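You operate a simulated robot arm through the tools that you are given. There is no shell and no other tool. Be economical: measure what you need, move in short steps, check, and stop when the job is done.

The job below is to be done with a simulated robot arm. You get a single attempt, and the scene is never put back.

Task
Tip the pan's sugar into the pot that bears the card's word.
Fine: lid on the bench while you tip all in; pan back down, lid back on; spill none; leave the other pots and pan alone.

It is judged by the outcome, as a careful person would: the job done as asked, and still so three seconds after it is handed in. It fails if anything else is knocked over, pushed out of place, dropped, spilled or broken. A push-on lid holds only when it is set on centred and level and pressed home; a screw cap is set on level and turned clockwise until tight.

Robot
A 7-joint arm with a two-finger parallel gripper, fixed in place. Base frame: the origin is at the foot of the arm, x ahead of it, y to its left, z up; the work surface is at about z = 880. Readings come in mm, degrees, newtons and seconds.
With the tool pointing down near the work surface it reaches from about 300 to 700 mm from the base axis. Its first joint turns from -66.0 to 66.0 degrees. Payload 1.57 kg.
The tool frame sits at the grasp point between the pads (the TCP): z along the fingers, y along the line on which they close. The tips reach 30 mm beyond it. Largest opening 110 mm; finger width 24, thickness 12; the body of the gripper, 48 by 112 mm, starts 78 mm behind the TCP.
Orientation is that of the tool frame in the base frame, as a unit quaternion [x, y, z, w]. With the fingers straight down and closing along the base's y, the tool's x points along the base's -x, its y along +y and its z along -z.

Tools
- The arm moves only by the tool arm_command. Its argument "targets" is a list of rows, each an object of numbers (a shift or turn left out is 0, a gripper value left out holds the last): "x", "y", "z": the shift along the base's x, y, z in mm; "wx", "wy", "wz": the turn, a rotation vector about the base's x, y, z in degrees. In form: [{"x": .., "y": .., "z": .., "wx": .., "wy": .., "wz": ..}, ...]. A call has 1 to 12 rows; each row shifts and turns the commanded pose from where the row before left it. "claw" is the gripper command, from -1 (fully open) to 1 (shut), values between in proportion, set as the call begins (left out, the last holds). Rows are played at 5 a second. More than 50 mm and 8.6 degrees between two rows, or a gripper value outside its range, and nothing of the call is played. A pose out of reach is approached as far as the arm can. The call stops where the force on the tool passes 40 N (or 10 N more than at its start, if that is more) or the arm is blocked; 0.2 s more then pass. Each finger travels about 108 mm/s and halts on what it meets, pressing with about 43 N; the grip force reading is that of the motor and also rises with nothing between the fingers. The clock runs only during rows and for 0.2 s after the last one: add rows that do not move to give the fingers time. It gives the time, the measured TCP pose, the force on the tool (base axes), the opening and the grip force at its end, in the units of the frame above (readings bear some noise), with the torque about the TCP (base axes, N m) and any sound that the robot's microphone picked up.
- Cameras (640 x 400 px; columns grow to the right, rows downward): "scene" is fixed at [133.2, -372.4, 1406.2]; the picture's right is [0.96, -0.27, 0.00], its down [-0.15, -0.54, -0.83] and it looks along [0.22, 0.80, -0.56] (base axes); focal length 339 px, centre (320, 200). "wrist" rides on the gripper at [70, 16, -141] in the tool frame; the picture's right is [-0.23, 0.97, 0.00], its down [-0.86, -0.20, -0.48] and it looks along [-0.47, -0.11, 0.88] (tool axes); focal length 222 px, centre (320, 200). There is no depth. A picture from a camera that has moved, and an enlarged one, comes with that camera's place and axes in the base frame and with its lens.
- get_image(camera): a new picture of that camera. It takes no simulated time.
- enlarge(camera, box): a new picture of the part [left, top, right, bottom] of that camera's present view, enlarged. It takes no simulated time.
- close_job(): hands the job in; it is judged then, once.

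Go step by step. Nothing tells you positions but the pictures and the camera data: compare them with the known pose of the tool, close in by small moves and look again before you grip or let go. The budget is 120 turns and 64 pictures, counting those below and the enlarged ones. Unless the task says otherwise, let go and move clear before handing in, and close with one line.

The tools are called after "Emit:" as name(argument=value, ...) on one line, values as JSON. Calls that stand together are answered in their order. arm_command: Moves the arm, as the interface text tells. Its arguments: {"type":"object","properties":{"targets":{"type":"array"},"claw":{"type":"number"}},"required":["targets"]} The other tools are called the same way: get_image (camera) takes a picture; enlarge (camera, box) takes an enlarged picture of a part of a camera's view; close_job () hands the job in.

At the start:

```text
t: 0.0
ee_pos: [414.3, 8.0, 1226.5]
tcp_rot: [0.0, 1.0, 0.0, 0.0]
contact_force: [0.7, 0.3, -0.2]
moment: [0.03, 0.0, -0.01]
gripper_width: 110.0
grip_force: 0.1
```

scene: 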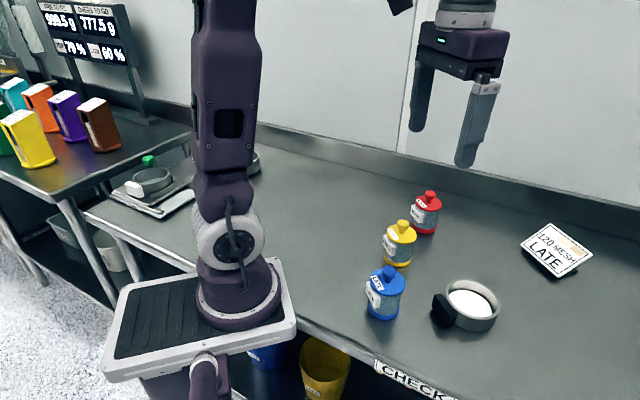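
wrist: 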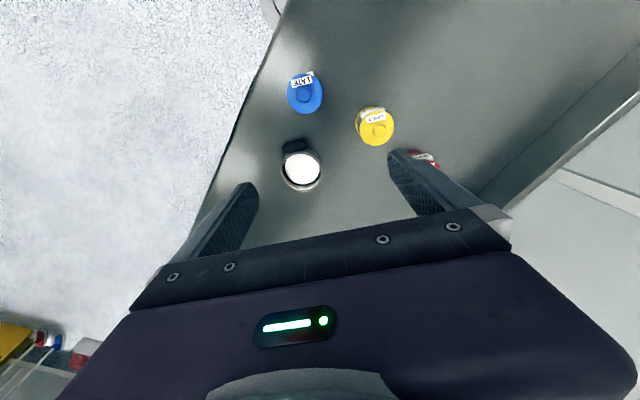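

I see three pots (blue, yellow, red), a pan with white sugar, and a card reading "120 MESH LATE". I'll enlarge the pots and card to read the words.

Emit:
enlarge(camera="scene", box=[350, 180, 510, 340])

Emit:
enlarge(camera="scene", box=[510, 210, 610, 290])

Emit:
enlarge(camera="wrist", box=[260, 50, 460, 210])

```text
2.50 times, centred on (430, 260) of scene
camera zoom: at [133.2, -372.4, 1406.2], right [0.96, -0.27, 0.0], down [-0.15, -0.54, -0.83], along [0.22, 0.8, -0.56], focal length 846 px, centre (45, 50)
```

zoom: 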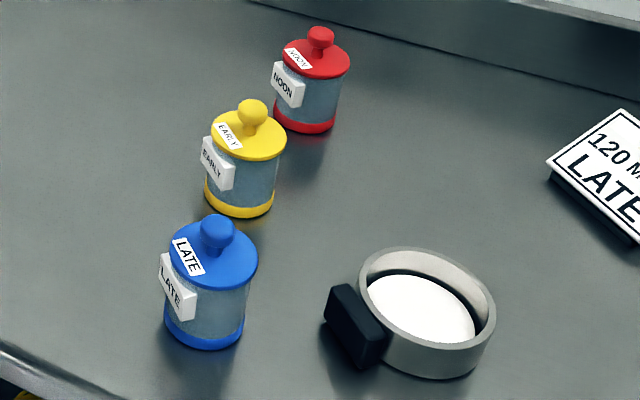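

```text
5.00 times, centred on (560, 250) of scene
camera zoom: at [133.2, -372.4, 1406.2], right [0.96, -0.27, 0.0], down [-0.15, -0.54, -0.83], along [0.22, 0.8, -0.56], focal length 1693 px, centre (-880, -50)
```

zoom: 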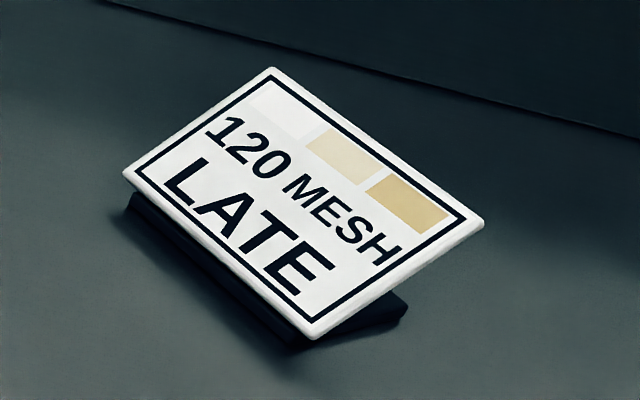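

```text
2.50 times, centred on (360, 130) of wrist
camera zoom: at [344.7, 24.0, 1366.1], right [0.23, 0.97, 0.0], down [0.86, -0.2, 0.48], along [0.47, -0.11, -0.88], focal length 555 px, centre (220, 375)
```

zoom: 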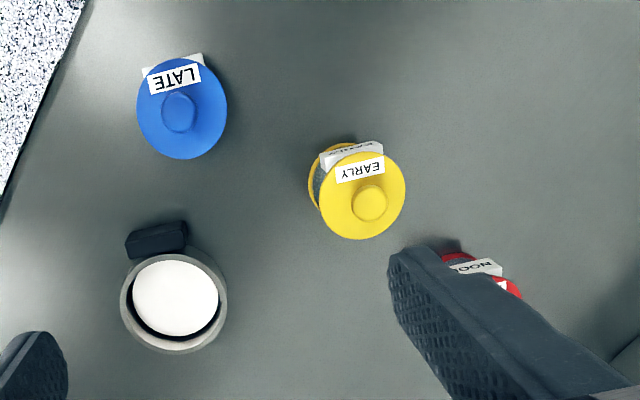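

The card says LATE, and the blue pot bears LATE, with its knob at about (360, -6, 975). The sugar pan is at about (507, -54), with its rim at z about 913. I'll move above the blue pot and look closer.

Emit:
arm_command(targets=[{"x": -14, "y": -4, "z": -36}, {"x": -14, "y": -4, "z": -36}, {"x": -14, "y": -3, "z": -36}, {"x": -12, "y": -3, "z": -38}, {}], claw=-0.3)

Emit:
get_image(camera="wrist")

Emit:
get_image(camera="scene")

```text
t: 1.2
ee_pos: [360.6, -6.2, 1079.6]
tcp_rot: [0.0, 1.0, 0.0, 0.0]
contact_force: [-0.3, 0.9, 0.4]
moment: [0.0, 0.01, 0.01]
gripper_width: 71.6
grip_force: 0.1
```

```text
58 pictures are left
camera wrist: at [291.9, 10.6, 1219.6], right [0.23, 0.97, 0.0], down [0.85, -0.2, 0.48], along [0.47, -0.11, -0.88], focal length 222 px, centre (320, 200)
```

wrist: 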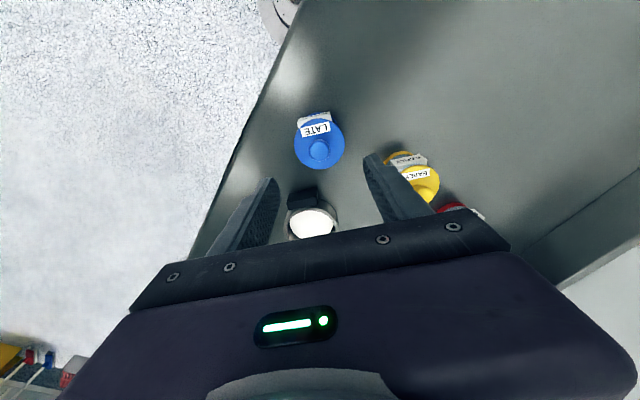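

```text
57 pictures are left
```

scene: 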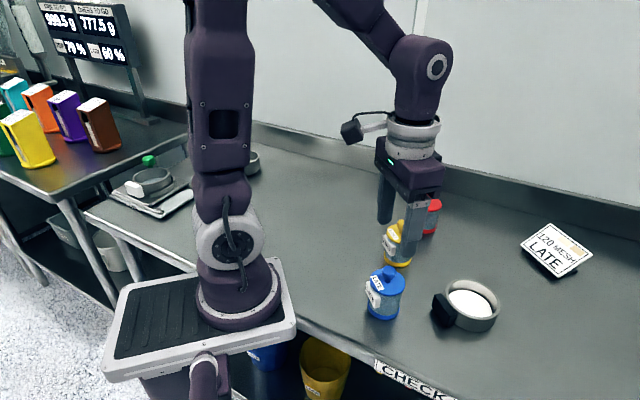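

The knob is consistent at about (360, -6). I'll zoom both views for its height and shape.

Emit:
enlarge(camera="wrist", box=[260, 90, 380, 250])

Emit:
enlarge(camera="scene", box=[345, 160, 465, 330])

```text
2.50 times, centred on (320, 170) of wrist
camera zoom: at [291.9, 10.6, 1219.6], right [0.23, 0.97, 0.0], down [0.85, -0.2, 0.48], along [0.47, -0.11, -0.88], focal length 555 px, centre (320, 275)
```

zoom: 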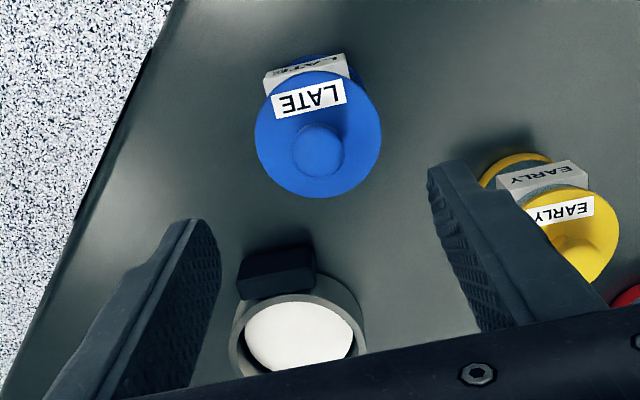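

```text
2.35 times, centred on (405, 245) of scene
camera zoom: at [133.2, -372.4, 1406.2], right [0.96, -0.27, 0.0], down [-0.15, -0.54, -0.83], along [0.22, 0.8, -0.56], focal length 797 px, centre (120, 94)
```

zoom: 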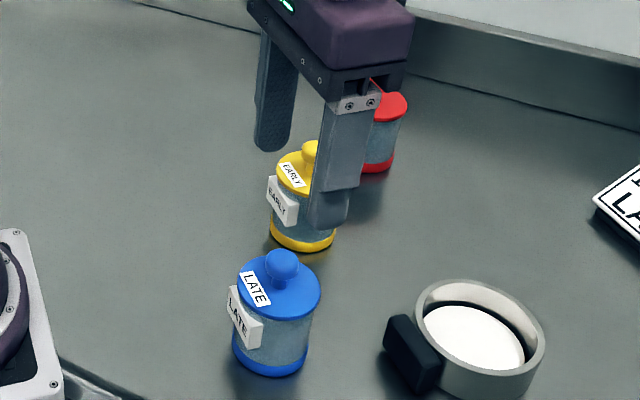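

The lid plate is at z about 948 and the knob spans roughly 950–978, so the fingertips must stay above 950. I'll go down to TCP z 988 with a narrower opening and check.

Emit:
arm_command(targets=[{"z": -30}, {"z": -30}, {"z": -20}, {"z": -11}, {}], claw=0.1)

Emit:
enlarge(camera="scene", box=[345, 210, 445, 330])

Emit:
get_image(camera="wrist")

```text
t: 2.4
ee_pos: [360.1, -5.3, 988.3]
tcp_rot: [0.0, 1.0, 0.0, 0.0]
contact_force: [1.1, 0.8, -0.8]
moment: [-0.02, 0.0, 0.02]
gripper_width: 49.5
grip_force: 0.0
```

```text
3.33 times, centred on (395, 270) of scene
camera zoom: at [133.2, -372.4, 1406.2], right [0.96, -0.27, 0.0], down [-0.15, -0.54, -0.83], along [0.22, 0.8, -0.56], focal length 1129 px, centre (70, -33)
```

zoom: 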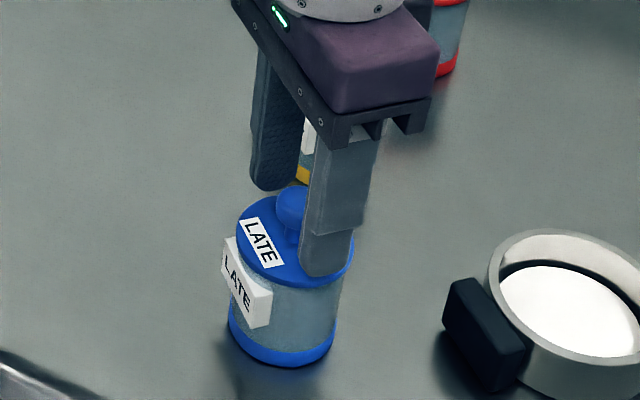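

```text
53 pictures are left
camera wrist: at [291.0, 11.2, 1129.3], right [0.23, 0.97, 0.0], down [0.86, -0.2, 0.48], along [0.47, -0.11, -0.88], focal length 222 px, centre (320, 200)
```

wrist: 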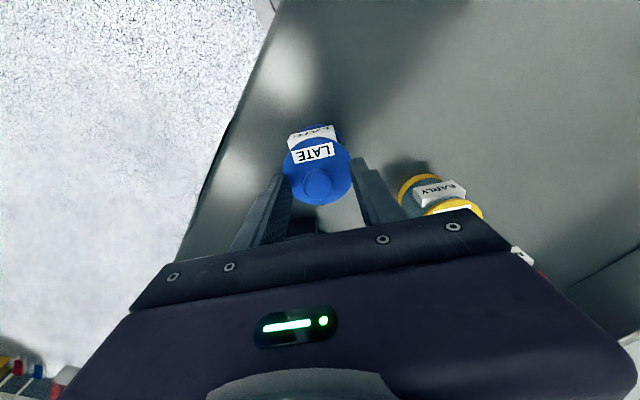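

The knob ball is centred between the fingers, perhaps 2 mm nearer in x and at z about 974. I'll adjust slightly and close gently on it.

Emit:
arm_command(targets=[{"x": -2, "y": -1.5, "z": -4}, {}])

Emit:
arm_command(targets=[{}, {}, {}, {}], claw=1)

Emit:
enlarge(camera="scene", box=[345, 210, 445, 330])

```text
t: 3.0
ee_pos: [358.8, -8.5, 986.4]
tcp_rot: [0.0, 1.0, 0.0, 0.0]
contact_force: [0.5, -0.4, 0.1]
moment: [-0.01, 0.0, 0.01]
gripper_width: 49.5
grip_force: 0.0
```

```text
t: 4.0
ee_pos: [359.1, -8.3, 985.8]
tcp_rot: [0.0, 1.0, 0.0, 0.0]
contact_force: [-1.3, 0.5, 0.7]
moment: [0.0, 0.02, -0.01]
gripper_width: 21.1
grip_force: 34.2
heard: snap
```

```text
3.33 times, centred on (395, 270) of scene
camera zoom: at [133.2, -372.4, 1406.2], right [0.96, -0.27, 0.0], down [-0.15, -0.54, -0.83], along [0.22, 0.8, -0.56], focal length 1129 px, centre (70, -33)
```

zoom: 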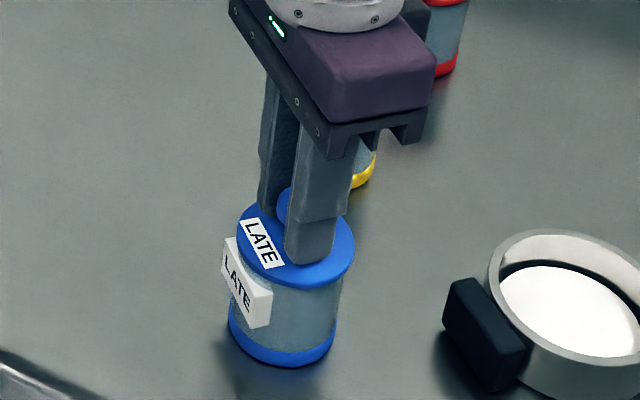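

I have the knob at a 21 mm width, and a snap was heard. I'll lift slowly and watch the force and whether the pot stays.

Emit:
arm_command(targets=[{"z": 3}, {"z": 3}, {"z": 3}, {"z": 3}, {}])

Emit:
enlarge(camera="scene", box=[345, 210, 445, 330])

```text
t: 5.2
ee_pos: [357.5, -8.2, 996.1]
tcp_rot: [0.001, 1.0, 0.0, 0.0]
contact_force: [-0.3, -0.5, 1.1]
moment: [0.0, -0.02, 0.0]
gripper_width: 21.5
grip_force: 34.4
```

```text
3.33 times, centred on (395, 270) of scene
camera zoom: at [133.2, -372.4, 1406.2], right [0.96, -0.27, 0.0], down [-0.15, -0.54, -0.83], along [0.22, 0.8, -0.56], focal length 1129 px, centre (70, -33)
```

zoom: 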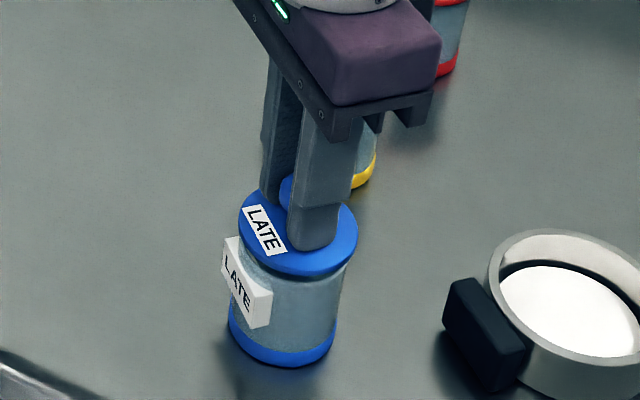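

The lid is free and the pot stayed put. I'll lift higher, carry the lid to a clear spot at about (350, 90) on the bench, and lower it.

Emit:
arm_command(targets=[{"z": 20}, {"z": 30}, {"y": 25, "z": 10}, {"x": -2, "y": 30}, {"x": -2, "y": 25}, {"x": -2, "y": 18, "z": -10}, {"z": -35}, {"z": -35}, {"z": -22}, {}])

Emit:
get_image(camera="scene")

```text
t: 7.4
ee_pos: [350.8, 93.6, 954.0]
tcp_rot: [0.0, 1.0, 0.0, 0.0]
contact_force: [-0.2, 0.9, -0.9]
moment: [-0.01, -0.03, 0.0]
gripper_width: 21.6
grip_force: 34.5
```

```text
50 pictures are left
```

scene: 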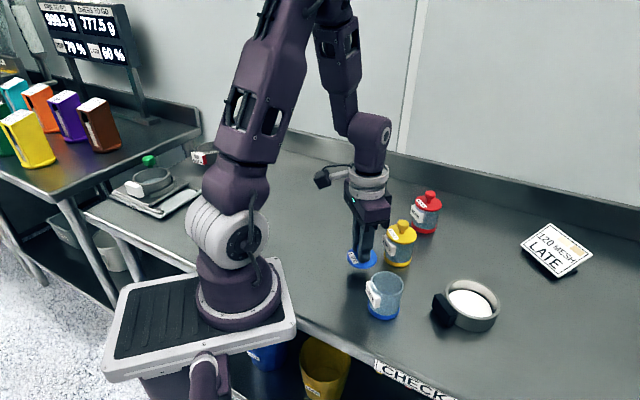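

The lid is clear of the yellow pot. Lowering until contact.

Emit:
arm_command(targets=[{"z": -6}, {"z": -6}, {"z": -4}, {"z": -3}, {}])

Emit:
enlarge(camera="scene", box=[320, 210, 440, 330])

```text
t: 8.6
ee_pos: [351.1, 90.7, 935.4]
tcp_rot: [0.0, 1.0, 0.001, 0.0]
contact_force: [0.7, 0.3, -0.6]
moment: [0.02, 0.01, -0.02]
gripper_width: 21.6
grip_force: 34.4
```

```text
3.33 times, centred on (380, 270) of scene
camera zoom: at [133.2, -372.4, 1406.2], right [0.96, -0.27, 0.0], down [-0.15, -0.54, -0.83], along [0.22, 0.8, -0.56], focal length 1129 px, centre (120, -33)
```

zoom: 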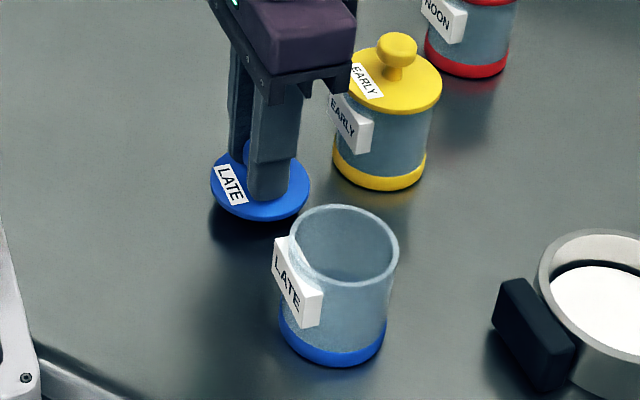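

The lid is still a little above the bench; continuing in small steps.

Emit:
arm_command(targets=[{"z": -2}, {"z": -2}, {"z": -1}, {}])

Emit:
arm_command(targets=[{"z": -1}, {"z": -1}, {"z": -1}, {}])

```text
t: 9.6
ee_pos: [352.6, 89.5, 930.3]
tcp_rot: [0.0, 1.0, 0.0, 0.0]
contact_force: [-0.4, -0.1, 0.6]
moment: [-0.01, 0.0, 0.05]
gripper_width: 21.1
grip_force: 34.5
```

```text
t: 10.6
ee_pos: [352.5, 89.6, 927.0]
tcp_rot: [0.0, 1.0, -0.001, 0.001]
contact_force: [-0.3, 0.9, 0.0]
moment: [0.04, 0.01, -0.05]
gripper_width: 21.6
grip_force: 34.4
```

Emit:
arm_command(targets=[{"z": -1}, {"z": -1}, {}])

Emit:
arm_command(targets=[{"z": -1}, {"z": -1}, {}])

Emit:
enlarge(camera="scene", box=[320, 210, 400, 290])

```text
t: 11.4
ee_pos: [353.3, 90.5, 924.8]
tcp_rot: [0.0, 1.0, 0.0, 0.0]
contact_force: [-0.2, 0.0, 1.1]
moment: [-0.02, 0.01, -0.02]
gripper_width: 21.2
grip_force: 34.3
```

```text
t: 12.1
ee_pos: [351.7, 90.7, 924.7]
tcp_rot: [0.0, 1.0, 0.001, 0.001]
contact_force: [-3.7, -0.8, 16.8]
moment: [-0.06, 0.13, -0.01]
gripper_width: 21.2
grip_force: 34.6
stopped in row 3: the force on the tool passed its limit at 43 N (the readings are from after the stop); the commanded pose is now the measured one
```

```text
5.00 times, centred on (360, 250) of scene
camera zoom: at [132.9, -372.5, 1406.2], right [0.96, -0.27, 0.0], down [-0.15, -0.54, -0.83], along [0.22, 0.8, -0.56], focal length 1693 px, centre (120, -50)
```

zoom: 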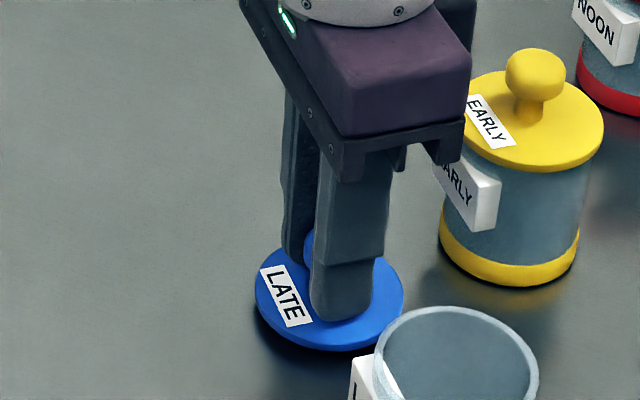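

The lid is on the bench with contact at TCP z 924.7. I'll release it, rise, and travel above the pan with the fingers fully open.

Emit:
arm_command(targets=[{"z": 0.7}, {}, {}], claw=0.1)

Emit:
arm_command(targets=[{"z": 10}, {"z": 30}, {"z": 45}, {"z": 45}, {"x": 25, "y": -24, "z": 5}, {"x": 26, "y": -24}, {"x": 26, "y": -24}, {"x": 26, "y": -24}, {"x": 26, "y": -24}, {"x": 26, "y": -25}, {}])

Emit:
arm_command(targets=[{}, {}, {}], claw=-1)

Emit:
get_image(camera="wrist")

Emit:
get_image(camera="scene")

```text
t: 12.8
ee_pos: [353.7, 90.4, 925.6]
tcp_rot: [-0.001, 1.0, 0.001, 0.001]
contact_force: [-0.1, -0.5, 0.4]
moment: [0.02, -0.01, 0.03]
gripper_width: 49.1
grip_force: 0.0
```

```text
t: 15.2
ee_pos: [508.2, -55.2, 1060.1]
tcp_rot: [0.0, 1.0, 0.001, 0.001]
contact_force: [0.2, -0.7, -0.9]
moment: [0.0, 0.02, 0.0]
gripper_width: 49.5
grip_force: 0.0
```

```text
t: 16.1
ee_pos: [508.6, -54.1, 1060.0]
tcp_rot: [0.0, 1.0, 0.001, 0.001]
contact_force: [0.8, -0.7, -0.3]
moment: [0.01, 0.01, 0.0]
gripper_width: 110.1
grip_force: 0.1
```

```text
47 pictures are left
camera wrist: at [438.3, -37.6, 1200.3], right [0.23, 0.97, 0.0], down [0.85, -0.2, 0.48], along [0.47, -0.11, -0.88], focal length 222 px, centre (320, 200)
```

wrist: 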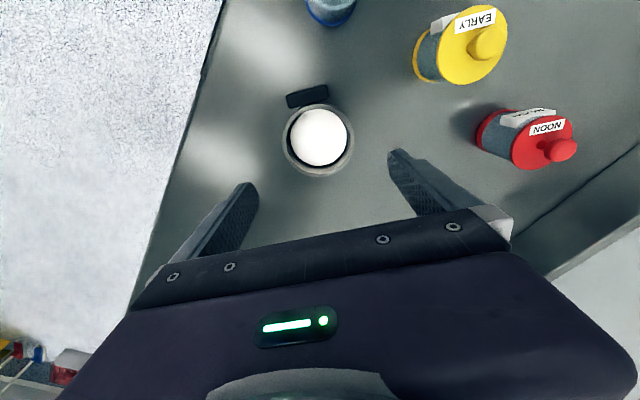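

```text
46 pictures are left
```

scene: 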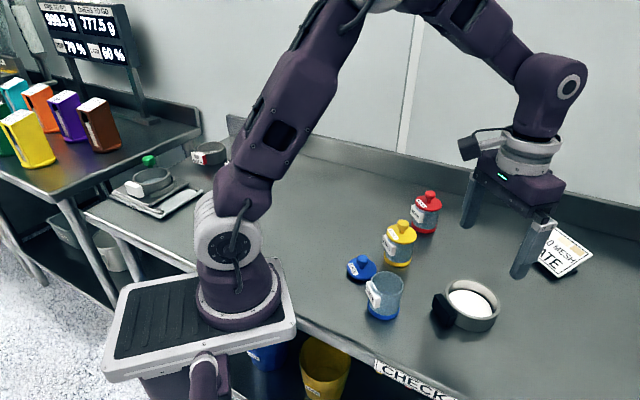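

I'll zoom on the pan to get a precise centre and diameter before descending around it.

Emit:
enlarge(camera="wrist", box=[260, 70, 380, 190])

Emit:
enlarge(camera="scene", box=[420, 260, 510, 350])

```text
3.33 times, centred on (320, 130) of wrist
camera zoom: at [438.3, -37.6, 1200.3], right [0.23, 0.97, 0.0], down [0.85, -0.2, 0.48], along [0.47, -0.11, -0.88], focal length 740 px, centre (320, 433)
```

zoom: 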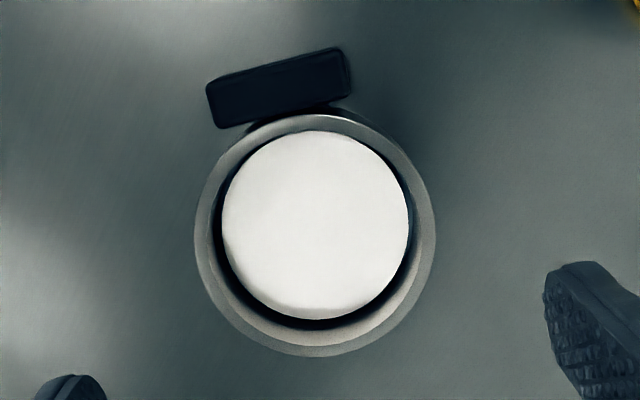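

```text
4.44 times, centred on (465, 305) of scene
camera zoom: at [133.2, -372.4, 1406.2], right [0.96, -0.27, 0.0], down [-0.15, -0.54, -0.83], along [0.22, 0.8, -0.56], focal length 1505 px, centre (-324, -267)
```

zoom: 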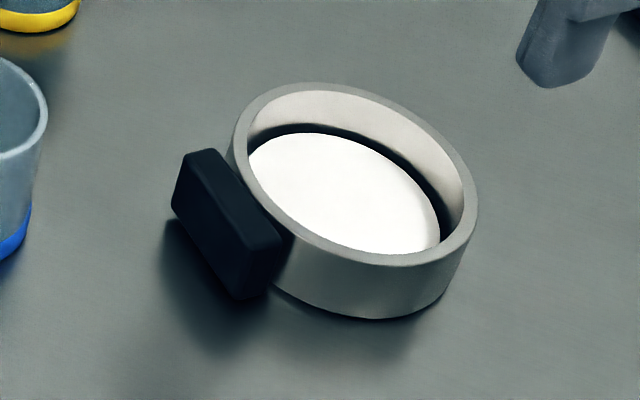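

The pan's centre is at about (506.5, -55.5), it is about 92 mm across, and its handle points along -x. I'll align and descend to just above the rim, then check.

Emit:
arm_command(targets=[{"x": -2, "y": -1, "z": -35}, {"z": -35}, {"z": -30}, {}])

Emit:
get_image(camera="wrist")

Emit:
enlarge(camera="scene", box=[410, 220, 530, 350])

```text
t: 17.1
ee_pos: [503.8, -58.0, 959.4]
tcp_rot: [0.001, 1.0, 0.001, 0.001]
contact_force: [-0.1, -0.1, 0.2]
moment: [-0.01, 0.01, 0.01]
gripper_width: 110.0
grip_force: 0.0
```

```text
43 pictures are left
camera wrist: at [434.2, -40.1, 1099.3], right [0.23, 0.97, 0.0], down [0.85, -0.2, 0.48], along [0.47, -0.11, -0.88], focal length 222 px, centre (320, 200)
```

wrist: 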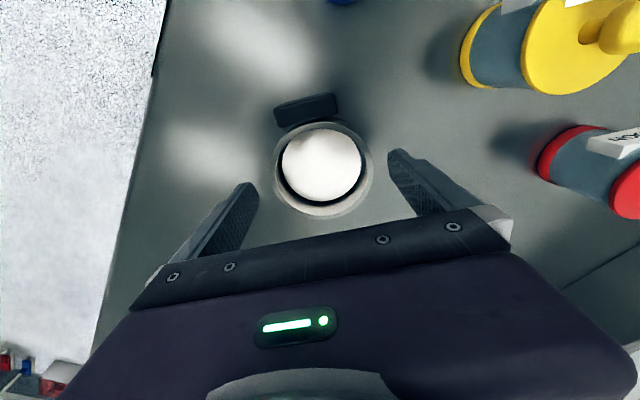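

```text
3.08 times, centred on (470, 285) of scene
camera zoom: at [133.2, -372.4, 1406.2], right [0.96, -0.27, 0.0], down [-0.15, -0.54, -0.83], along [0.22, 0.8, -0.56], focal length 1042 px, centre (-142, -62)
```

zoom: 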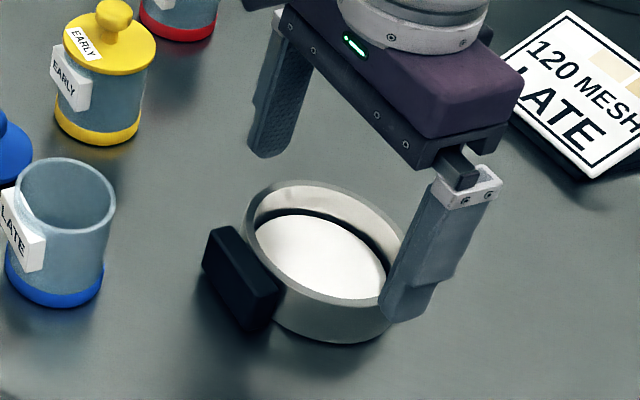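

The pan looks within 2–3 mm of centre. I'll take one zoom to fine-tune before going around the rim.

Emit:
enlarge(camera="wrist", box=[230, 80, 420, 230])

Emit:
arm_command(targets=[{}])

```text
2.67 times, centred on (325, 155) of wrist
camera zoom: at [434.2, -40.1, 1099.3], right [0.23, 0.97, 0.0], down [0.85, -0.2, 0.48], along [0.47, -0.11, -0.88], focal length 592 px, centre (307, 320)
```

zoom: 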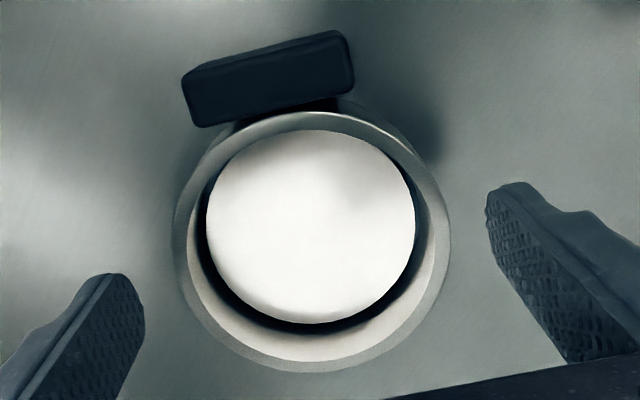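

```text
t: 17.4
ee_pos: [504.0, -57.4, 957.7]
tcp_rot: [-0.001, 1.0, 0.001, 0.001]
contact_force: [0.2, -0.3, 0.1]
moment: [-0.04, -0.02, 0.02]
gripper_width: 109.8
grip_force: 0.0
```

The pan is centred within 1 mm. Descending around it.

Emit:
arm_command(targets=[{"y": 0.8, "z": -12}, {"z": -12}, {"z": -10}, {"z": -6}, {}])

Emit:
enlarge(camera="scene", box=[410, 220, 530, 350])

```text
t: 18.6
ee_pos: [502.3, -54.8, 920.7]
tcp_rot: [0.001, 1.0, 0.001, 0.0]
contact_force: [-0.6, -0.1, 0.4]
moment: [-0.01, -0.01, 0.0]
gripper_width: 110.1
grip_force: 0.1
```

```text
3.08 times, centred on (470, 285) of scene
camera zoom: at [133.2, -372.4, 1406.2], right [0.96, -0.27, 0.0], down [-0.15, -0.54, -0.83], along [0.22, 0.8, -0.56], focal length 1042 px, centre (-142, -62)
```

zoom: 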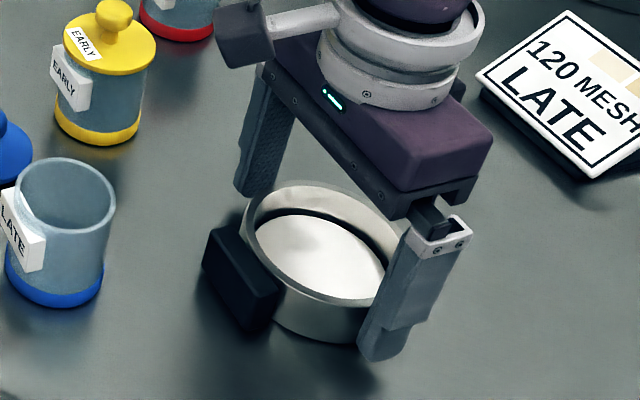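

The fingers straddle the pan well. I'll go down 4 mm more and grip it.

Emit:
arm_command(targets=[{"x": 1, "z": -2}, {"z": -2}, {}])

Emit:
arm_command(targets=[{}, {}, {}, {}], claw=1)

Emit:
get_image(camera="wrist")

```text
t: 19.4
ee_pos: [505.8, -53.7, 916.1]
tcp_rot: [0.0, 1.0, 0.001, 0.001]
contact_force: [-0.1, -0.1, -0.1]
moment: [0.0, 0.01, -0.02]
gripper_width: 110.0
grip_force: 0.0
```

```text
t: 20.4
ee_pos: [506.3, -55.5, 916.3]
tcp_rot: [-0.001, 1.0, 0.001, 0.0]
contact_force: [0.1, 0.3, 1.0]
moment: [-0.02, 0.03, -0.02]
gripper_width: 90.6
grip_force: 43.4
```

```text
39 pictures are left
camera wrist: at [435.3, -37.6, 1056.4], right [0.23, 0.97, 0.0], down [0.85, -0.2, 0.48], along [0.47, -0.11, -0.88], focal length 222 px, centre (320, 200)
```

wrist: 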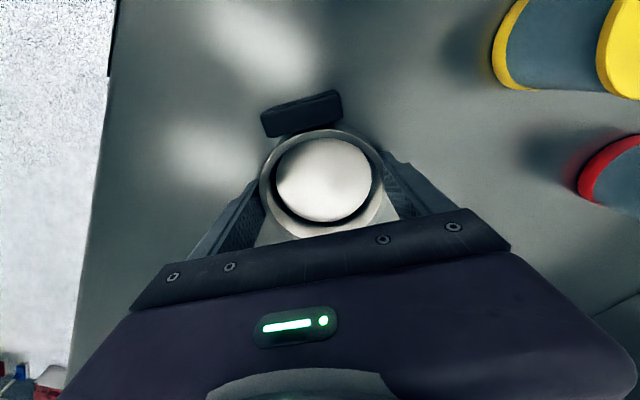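

I've got the pan gripped at 90.6 mm, but the pour needs a large wrist tilt. I'll set it free first and rehearse that motion with empty fingers to make sure the arm can reach it.

Emit:
arm_command(targets=[{}, {}, {}], claw=-1)

Emit:
arm_command(targets=[{"z": 10}, {"z": 25}, {"z": 40}, {"z": 45}, {}])

Emit:
arm_command(targets=[{"x": -13.4, "y": 9.1, "wz": -8.2}, {"x": -13.4, "y": 9.1, "wz": -8.2}, {"x": -13.4, "y": 9.1, "wz": -8.2}, {"x": -13.4, "y": 9.1, "wz": -8.2}, {"x": -13.4, "y": 9.1, "wz": -8.2}, {"x": -13.4, "y": 9.1, "wz": -8.2}, {"x": -13.4, "y": 9.1, "wz": -8.2}, {"x": -13.4, "y": 9.1, "wz": -8.2}, {"x": -13.4, "y": 9.1, "wz": -8.2}, {"x": -13.4, "y": 9.1, "wz": -8.2}, {"x": -13.4, "y": 9.1, "wz": -8}, {}])

```text
t: 21.2
ee_pos: [505.1, -54.7, 914.7]
tcp_rot: [0.0, 1.0, 0.001, 0.001]
contact_force: [0.0, -0.1, 0.2]
moment: [-0.02, -0.02, -0.01]
gripper_width: 110.0
grip_force: 0.1
```

```text
t: 22.4
ee_pos: [504.7, -55.0, 1034.2]
tcp_rot: [-0.001, 1.0, 0.001, 0.002]
contact_force: [0.4, 0.1, -0.2]
moment: [0.02, 0.03, 0.0]
gripper_width: 110.0
grip_force: 0.1
```

```text
t: 25.1
ee_pos: [357.8, 45.7, 1035.6]
tcp_rot: [0.708, 0.706, 0.0, 0.0]
contact_force: [0.5, -0.2, -0.4]
moment: [0.01, 0.04, 0.01]
gripper_width: 109.9
grip_force: 0.1
```

The yaw was reached. Now I'll rehearse the tilt about x, with the fingers swinging toward +y.

Emit:
arm_command(targets=[{"y": -4.4, "z": -2, "wx": 8}, {"y": -4.4, "z": -2, "wx": 8}, {"y": -4.4, "z": -2, "wx": 8}, {"y": -4.4, "z": -2, "wx": 8}, {"y": -4.4, "z": -2, "wx": 8}, {"y": -4.4, "z": -2, "wx": 8}, {"y": -4.4, "z": -2, "wx": 8}, {"y": -4.4, "z": -2, "wx": 8}, {"y": -4.4, "z": -2, "wx": 8}, {"y": -4.4, "z": -2, "wx": 8}, {"y": -4.4, "z": -2, "wx": 8}, {}])

Emit:
get_image(camera="scene")

```text
t: 27.6
ee_pos: [358.2, -3.1, 1014.9]
tcp_rot: [0.509, 0.509, 0.491, -0.491]
contact_force: [-0.1, -0.1, 1.0]
moment: [-0.02, -0.03, -0.01]
gripper_width: 110.2
grip_force: 0.1
```

```text
38 pictures are left
```

scene: 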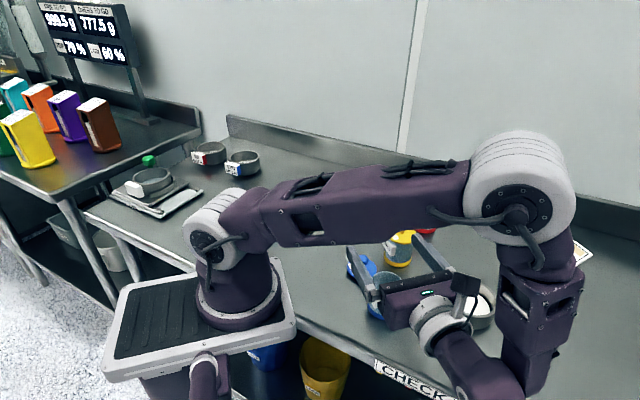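

The 88° tilt is reachable. I also notice other pans in the back left, so I'll zoom on them, and meanwhile test tilting further.

Emit:
enlarge(camera="scene", box=[100, 120, 280, 230])

Emit:
arm_command(targets=[{"y": -3, "wx": 8}, {"y": -3, "wx": 8}, {"y": -3, "wx": 8}, {"y": -3, "wx": 8}, {}])

Emit:
get_image(camera="scene")

```text
3.56 times, centred on (190, 175) of scene
camera zoom: at [133.2, -372.5, 1406.2], right [0.96, -0.27, 0.0], down [-0.15, -0.54, -0.83], along [0.22, 0.8, -0.56], focal length 1204 px, centre (782, 289)
```

zoom: 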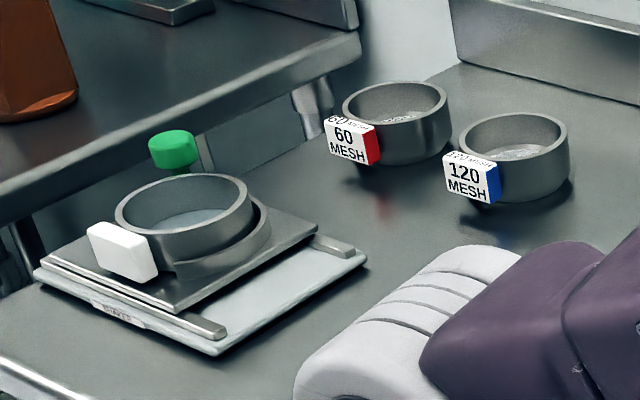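

```text
t: 28.9
ee_pos: [360.0, -15.4, 1012.1]
tcp_rot: [0.354, 0.353, 0.613, -0.612]
contact_force: [0.9, 0.2, -0.1]
moment: [0.0, 0.0, 0.01]
gripper_width: 110.1
grip_force: 0.0
```

```text
36 pictures are left
```

scene: 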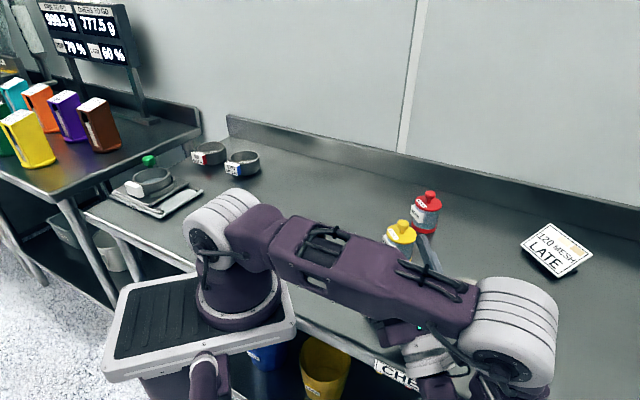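

Those are unrelated sieves, so this is the only sugar pan. The 120° tilt was also reached; I'll look through the wrist camera to see how the fingers sit over the pot and whether anything is near.

Emit:
get_image(camera="wrist")

Emit:
enlarge(camera="scene", box=[300, 190, 500, 400])

```text
35 pictures are left
camera wrist: at [375.2, -171.9, 1002.5], right [0.97, 0.11, -0.2], down [-0.2, 0.01, -0.98], along [-0.11, 0.99, 0.04], focal length 222 px, centre (320, 200)
```

wrist: 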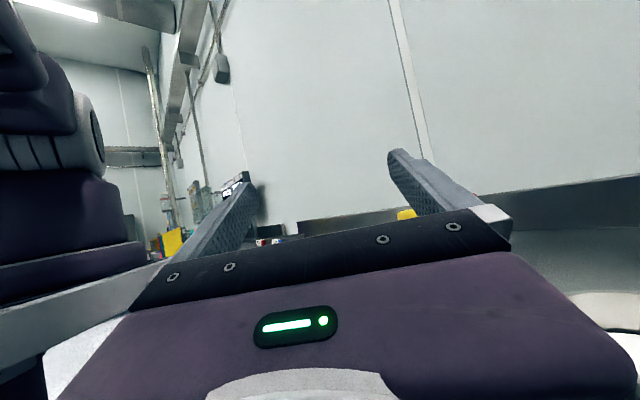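

```text
1.90 times, centred on (400, 295) of scene
camera zoom: at [133.2, -372.4, 1406.2], right [0.96, -0.27, 0.0], down [-0.15, -0.54, -0.83], along [0.22, 0.8, -0.56], focal length 645 px, centre (168, 19)
```

zoom: 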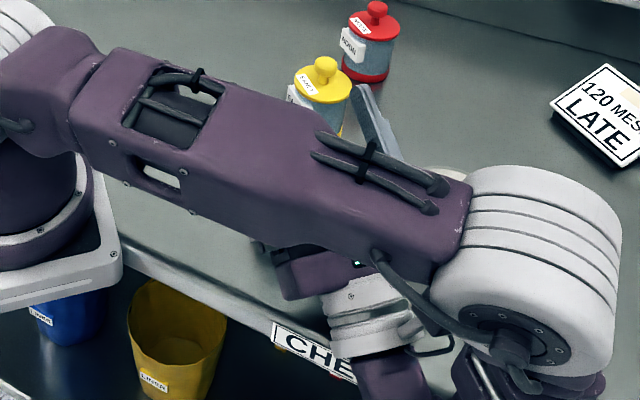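

Nothing obstructs the pan's space at 120°. I'll reverse the rehearsal exactly and go back above the pan.

Emit:
arm_command(targets=[{"y": 3, "wx": -8}, {"y": 3, "wx": -8}, {"y": 3, "wx": -8}, {"y": 3, "wx": -8}, {}])

Emit:
arm_command(targets=[{"y": 4.4, "z": 2, "wx": -8}, {"y": 4.4, "z": 2, "wx": -8}, {"y": 4.4, "z": 2, "wx": -8}, {"y": 4.4, "z": 2, "wx": -8}, {"y": 4.4, "z": 2, "wx": -8}, {"y": 4.4, "z": 2, "wx": -8}, {"y": 4.4, "z": 2, "wx": -8}, {"y": 4.4, "z": 2, "wx": -8}, {"y": 4.4, "z": 2, "wx": -8}, {"y": 4.4, "z": 2, "wx": -8}, {"y": 4.4, "z": 2, "wx": -8}, {}])

Emit:
arm_command(targets=[{"x": 13.4, "y": -9.1, "wz": 8.2}, {"x": 13.4, "y": -9.1, "wz": 8.2}, {"x": 13.4, "y": -9.1, "wz": 8.2}, {"x": 13.4, "y": -9.1, "wz": 8.2}, {"x": 13.4, "y": -9.1, "wz": 8.2}, {"x": 13.4, "y": -9.1, "wz": 8.2}, {"x": 13.4, "y": -9.1, "wz": 8.2}, {"x": 13.4, "y": -9.1, "wz": 8.2}, {"x": 13.4, "y": -9.1, "wz": 8.2}, {"x": 13.4, "y": -9.1, "wz": 8.2}, {"x": 13.4, "y": -9.1, "wz": 8}, {}])

Emit:
enlarge(camera="wrist", box=[230, 60, 420, 210])

Emit:
get_image(camera="scene")

```text
t: 30.1
ee_pos: [359.8, -2.3, 1013.8]
tcp_rot: [0.51, 0.509, 0.49, -0.49]
contact_force: [-0.2, -0.4, 0.0]
moment: [-0.03, 0.01, -0.02]
gripper_width: 110.0
grip_force: 0.1
```

```text
t: 32.6
ee_pos: [359.1, 44.5, 1035.6]
tcp_rot: [0.707, 0.707, -0.001, 0.002]
contact_force: [-1.3, 0.5, 0.4]
moment: [0.0, -0.02, 0.02]
gripper_width: 110.1
grip_force: 0.1
```

```text
t: 35.2
ee_pos: [506.2, -53.5, 1037.4]
tcp_rot: [-0.001, 1.0, 0.0, 0.001]
contact_force: [0.0, -0.1, -0.3]
moment: [0.01, 0.0, -0.01]
gripper_width: 109.9
grip_force: 0.0
```

```text
2.67 times, centred on (325, 135) of wrist
camera zoom: at [437.5, -37.5, 1176.9], right [0.23, 0.97, 0.0], down [0.85, -0.2, 0.48], along [0.47, -0.11, -0.88], focal length 592 px, centre (307, 373)
```

zoom: 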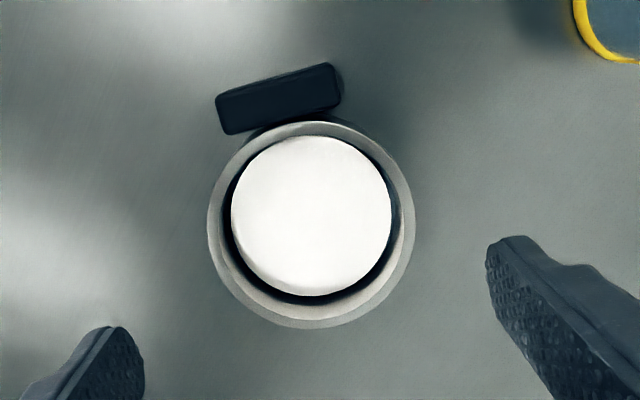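

```text
32 pictures are left
```

scene: 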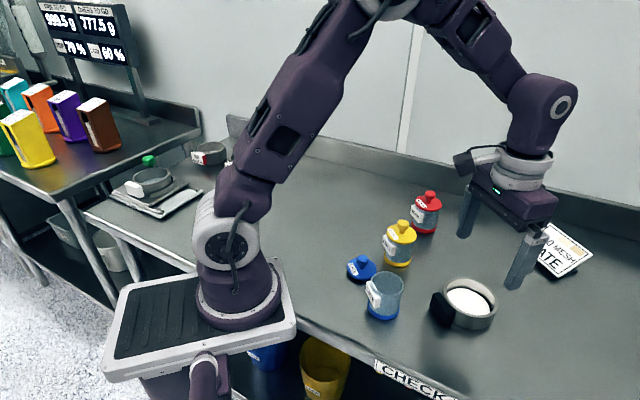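

Everything is undisturbed and the arm is back over the pan. Descending in stages to the same depth and gripping.

Emit:
arm_command(targets=[{"z": -40}, {"z": -35}, {"z": -20}, {"z": -14}, {"z": -10}, {}])

Emit:
arm_command(targets=[{}, {}, {}, {}], claw=1)

Emit:
arm_command(targets=[{"z": 3}, {"z": 5}, {"z": 7}, {"z": 5}, {}])

Emit:
enlarge(camera="scene", box=[410, 220, 530, 350])

```text
t: 36.6
ee_pos: [507.0, -55.5, 916.2]
tcp_rot: [0.0, 1.0, 0.001, 0.001]
contact_force: [-0.7, 0.8, 0.2]
moment: [0.01, -0.02, 0.01]
gripper_width: 110.1
grip_force: 0.1
```

```text
t: 37.6
ee_pos: [505.8, -56.6, 916.7]
tcp_rot: [0.0, 1.0, 0.001, 0.0]
contact_force: [1.1, 0.4, 0.1]
moment: [0.04, -0.01, 0.02]
gripper_width: 90.2
grip_force: 43.3
```

```text
t: 38.9
ee_pos: [507.1, -55.4, 936.0]
tcp_rot: [0.0, 1.0, 0.001, 0.001]
contact_force: [-0.1, -0.3, -2.2]
moment: [0.02, -0.05, -0.01]
gripper_width: 90.6
grip_force: 43.0
```

```text
3.08 times, centred on (470, 285) of scene
camera zoom: at [133.2, -372.4, 1406.2], right [0.96, -0.27, 0.0], down [-0.15, -0.54, -0.83], along [0.22, 0.8, -0.56], focal length 1042 px, centre (-142, -62)
```

zoom: 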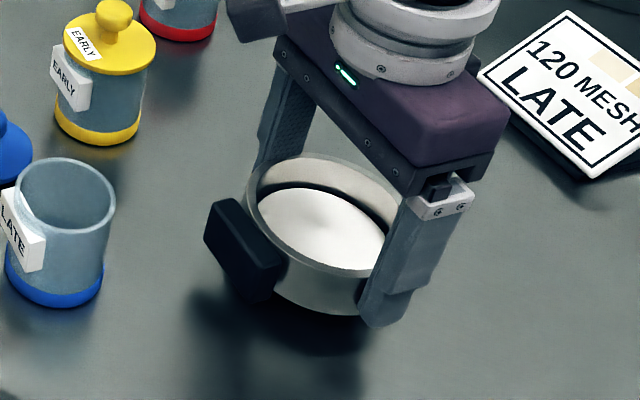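

The pan is held level. I'll lift it and carry it slowly while yawing, to the pre-pour pose.

Emit:
arm_command(targets=[{"z": 8}, {"z": 14}, {"z": 18}, {"z": 20}, {"z": 18}, {"z": 14}, {"z": 8}, {}])

Emit:
arm_command(targets=[{"x": -3.4, "y": 2.1, "wz": -2}, {"x": -6.7, "y": 4.5, "wz": -4}, {"x": -6.7, "y": 4.5, "wz": -4}, {"x": -6.7, "y": 4.5, "wz": -4}, {"x": -6.7, "y": 4.5, "wz": -4}, {"x": -6.7, "y": 4.5, "wz": -4}, {"x": -6.7, "y": 4.5, "wz": -4}, {"x": -6.7, "y": 4.5, "wz": -4}, {"x": -6.7, "y": 4.5, "wz": -4}, {"x": -6.7, "y": 4.5, "wz": -4}, {"x": -6.7, "y": 4.5, "wz": -4}, {"x": -3.6, "y": 3, "wz": -3}])

Emit:
arm_command(targets=[{"x": -3.4, "y": 2.1, "wz": -2}, {"x": -6.7, "y": 4.5, "wz": -4}, {"x": -6.7, "y": 4.5, "wz": -4}, {"x": -6.7, "y": 4.5, "wz": -4}, {"x": -6.7, "y": 4.5, "wz": -4}, {"x": -6.7, "y": 4.5, "wz": -4}, {"x": -6.7, "y": 4.5, "wz": -4}, {"x": -6.7, "y": 4.5, "wz": -4}, {"x": -6.7, "y": 4.5, "wz": -4}, {"x": -6.7, "y": 4.5, "wz": -4}, {"x": -6.7, "y": 4.5, "wz": -4}, {"x": -3.6, "y": 3, "wz": -3}])

Emit:
get_image(camera="scene")

Emit:
get_image(camera="wrist")

```text
t: 40.6
ee_pos: [506.7, -55.1, 1036.9]
tcp_rot: [0.0, 1.0, 0.001, 0.001]
contact_force: [0.4, 0.1, -1.0]
moment: [0.01, -0.04, -0.01]
gripper_width: 90.4
grip_force: 42.5
```

```text
t: 43.2
ee_pos: [432.8, -5.4, 1035.3]
tcp_rot: [0.383, 0.924, 0.0, 0.001]
contact_force: [0.2, -0.5, -0.3]
moment: [-0.03, -0.05, 0.0]
gripper_width: 90.5
grip_force: 43.2
```

```text
t: 45.9
ee_pos: [358.1, 43.8, 1036.6]
tcp_rot: [0.708, 0.707, -0.001, 0.001]
contact_force: [0.0, 0.8, -1.2]
moment: [-0.01, 0.0, -0.01]
gripper_width: 90.3
grip_force: 42.7
```

```text
30 pictures are left
```

scene: 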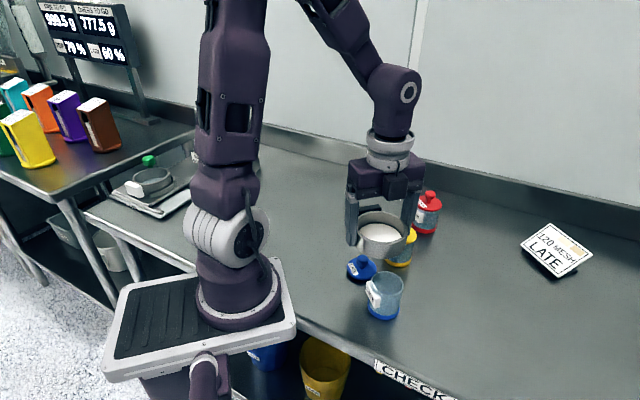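

```text
29 pictures are left
camera wrist: at [375.3, 114.5, 1177.1], right [0.97, -0.23, 0.0], down [-0.2, -0.85, 0.48], along [-0.11, -0.47, -0.88], focal length 222 px, centre (320, 200)
```

wrist: 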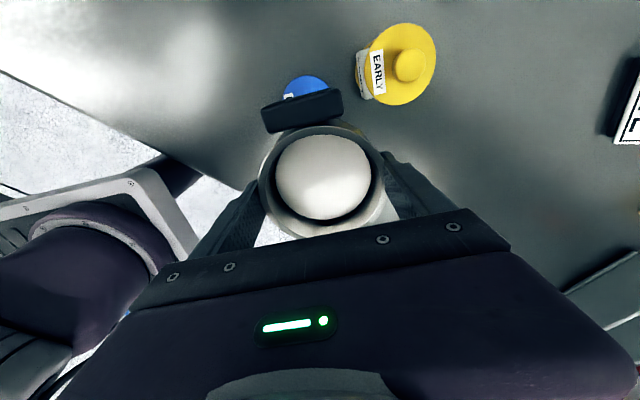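

The pan is level and the sugar is intact, with the lip just above the pot's +y side. I'll start the tilt gently to 32°, holding the lip over the pot.

Emit:
arm_command(targets=[{"y": 0.2, "z": -5.2, "wx": 4}, {"y": 0.2, "z": -5.2, "wx": 4}, {"y": 0.2, "z": -5.2, "wx": 4}, {"y": 0.2, "z": -5.2, "wx": 4}, {"y": -1.5, "z": -1.2, "wx": 4}, {"y": -1.5, "z": -1.2, "wx": 4}, {"y": -1.5, "z": -1.2, "wx": 4}, {"y": -1.5, "z": -1.2, "wx": 4}, {}])

Emit:
enlarge(camera="scene", box=[320, 200, 460, 340])

Emit:
get_image(camera="wrist")

```text
t: 47.9
ee_pos: [359.6, 39.1, 1011.0]
tcp_rot: [0.68, 0.68, 0.194, -0.194]
contact_force: [-0.3, -0.3, -1.3]
moment: [-0.04, 0.02, 0.02]
gripper_width: 90.4
grip_force: 43.2
```

```text
2.86 times, centred on (390, 270) of scene
camera zoom: at [133.2, -372.4, 1406.2], right [0.96, -0.27, 0.0], down [-0.15, -0.54, -0.83], along [0.22, 0.8, -0.56], focal length 967 px, centre (120, 0)
```

zoom: 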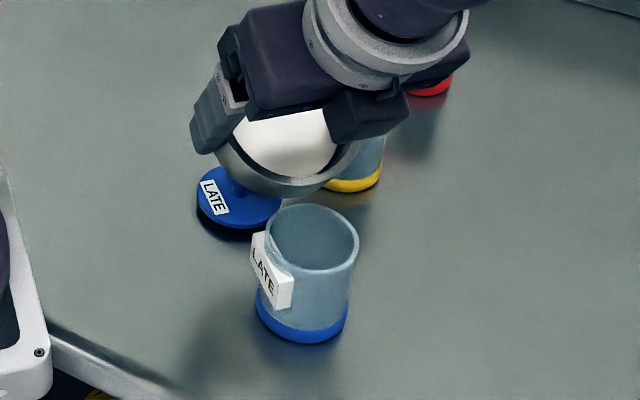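

```text
27 pictures are left
camera wrist: at [375.3, 25.0, 1166.7], right [0.97, -0.19, -0.12], down [-0.2, -0.98, -0.05], along [-0.11, 0.07, -0.99], focal length 222 px, centre (320, 200)
```

wrist: 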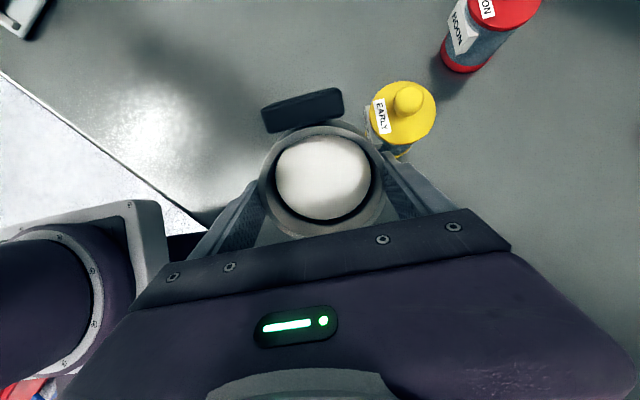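

The lip is well placed over the pot and the sugar hasn't moved yet. I'll continue slowly to 48°.

Emit:
arm_command(targets=[{"y": -0.9, "z": -0.2, "wx": 2}, {"y": -0.9, "z": -0.2, "wx": 2}, {"y": -0.9, "z": -0.2, "wx": 2}, {"y": -0.9, "z": -0.2, "wx": 2}, {"y": -1.1, "z": -0.3, "wx": 2}, {"y": -1.1, "z": -0.3, "wx": 2}, {"y": -1.1, "z": -0.3, "wx": 2}, {"y": -1.1, "z": -0.3, "wx": 2}, {}, {}])

Emit:
enlarge(camera="scene", box=[320, 200, 460, 340])

```text
t: 50.0
ee_pos: [358.1, 31.4, 1008.5]
tcp_rot: [0.646, 0.647, 0.287, -0.287]
contact_force: [-0.2, -0.2, -1.3]
moment: [-0.05, -0.01, 0.03]
gripper_width: 90.5
grip_force: 42.5
```

```text
2.86 times, centred on (390, 270) of scene
camera zoom: at [133.2, -372.4, 1406.2], right [0.96, -0.27, 0.0], down [-0.15, -0.54, -0.83], along [0.22, 0.8, -0.56], focal length 967 px, centre (120, 0)
```

zoom: 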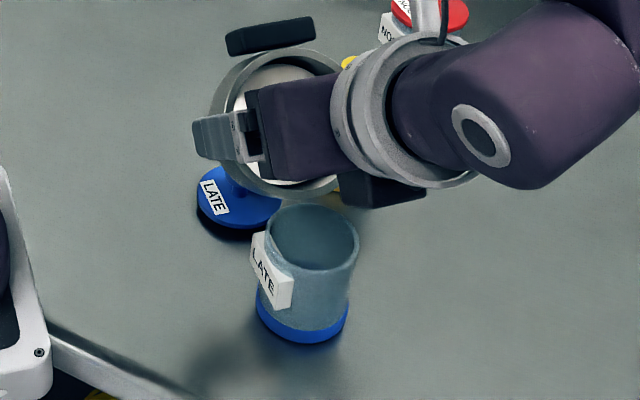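

No sugar has flowed yet. Continuing to 64° in slow steps.

Emit:
arm_command(targets=[{"y": -1.3, "z": -0.1, "wx": 2}, {"y": -1.3, "z": -0.1, "wx": 2}, {"y": -1.3, "z": -0.1, "wx": 2}, {"y": -1.3, "z": -0.1, "wx": 2}, {}, {}])

Emit:
arm_command(targets=[{"y": -1.4, "z": -0.3, "wx": 2}, {"y": -1.4, "z": -0.3, "wx": 2}, {"y": -1.4, "z": -0.3, "wx": 2}, {"y": -1.4, "z": -0.3, "wx": 2}, {}, {}])

Emit:
enlarge(camera="scene", box=[320, 200, 460, 340])

Emit:
get_image(camera="wrist")

```text
t: 51.5
ee_pos: [360.2, 25.6, 1010.0]
tcp_rot: [0.625, 0.625, 0.331, -0.331]
contact_force: [-0.4, -0.4, -1.8]
moment: [-0.05, -0.06, 0.0]
gripper_width: 90.6
grip_force: 42.8
```

```text
t: 52.9
ee_pos: [357.7, 21.3, 1008.5]
tcp_rot: [0.6, 0.599, 0.375, -0.374]
contact_force: [0.6, 0.0, -1.3]
moment: [-0.03, -0.03, -0.03]
gripper_width: 90.6
grip_force: 42.5
```

```text
2.86 times, centred on (390, 270) of scene
camera zoom: at [133.2, -372.4, 1406.2], right [0.96, -0.27, 0.0], down [-0.15, -0.54, -0.83], along [0.22, 0.8, -0.56], focal length 967 px, centre (120, 0)
```

zoom: 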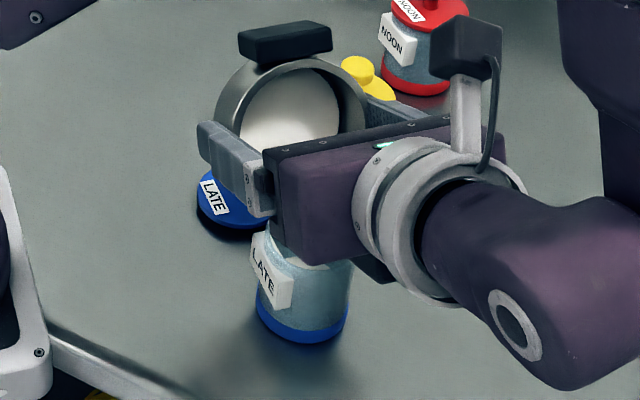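

```text
24 pictures are left
camera wrist: at [375.2, -75.0, 1131.8], right [0.97, -0.1, -0.2], down [-0.2, -0.81, -0.56], along [-0.11, 0.58, -0.8], focal length 222 px, centre (320, 200)
```

wrist: 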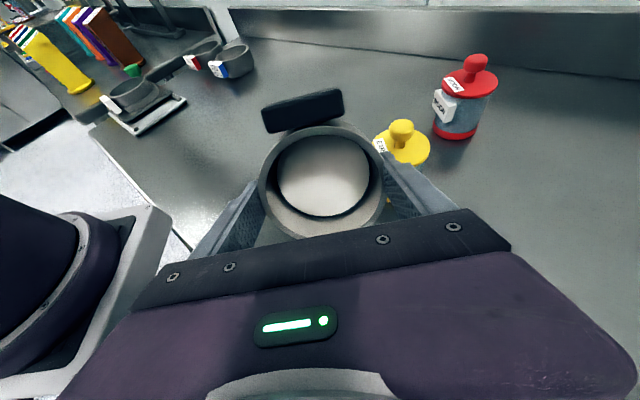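

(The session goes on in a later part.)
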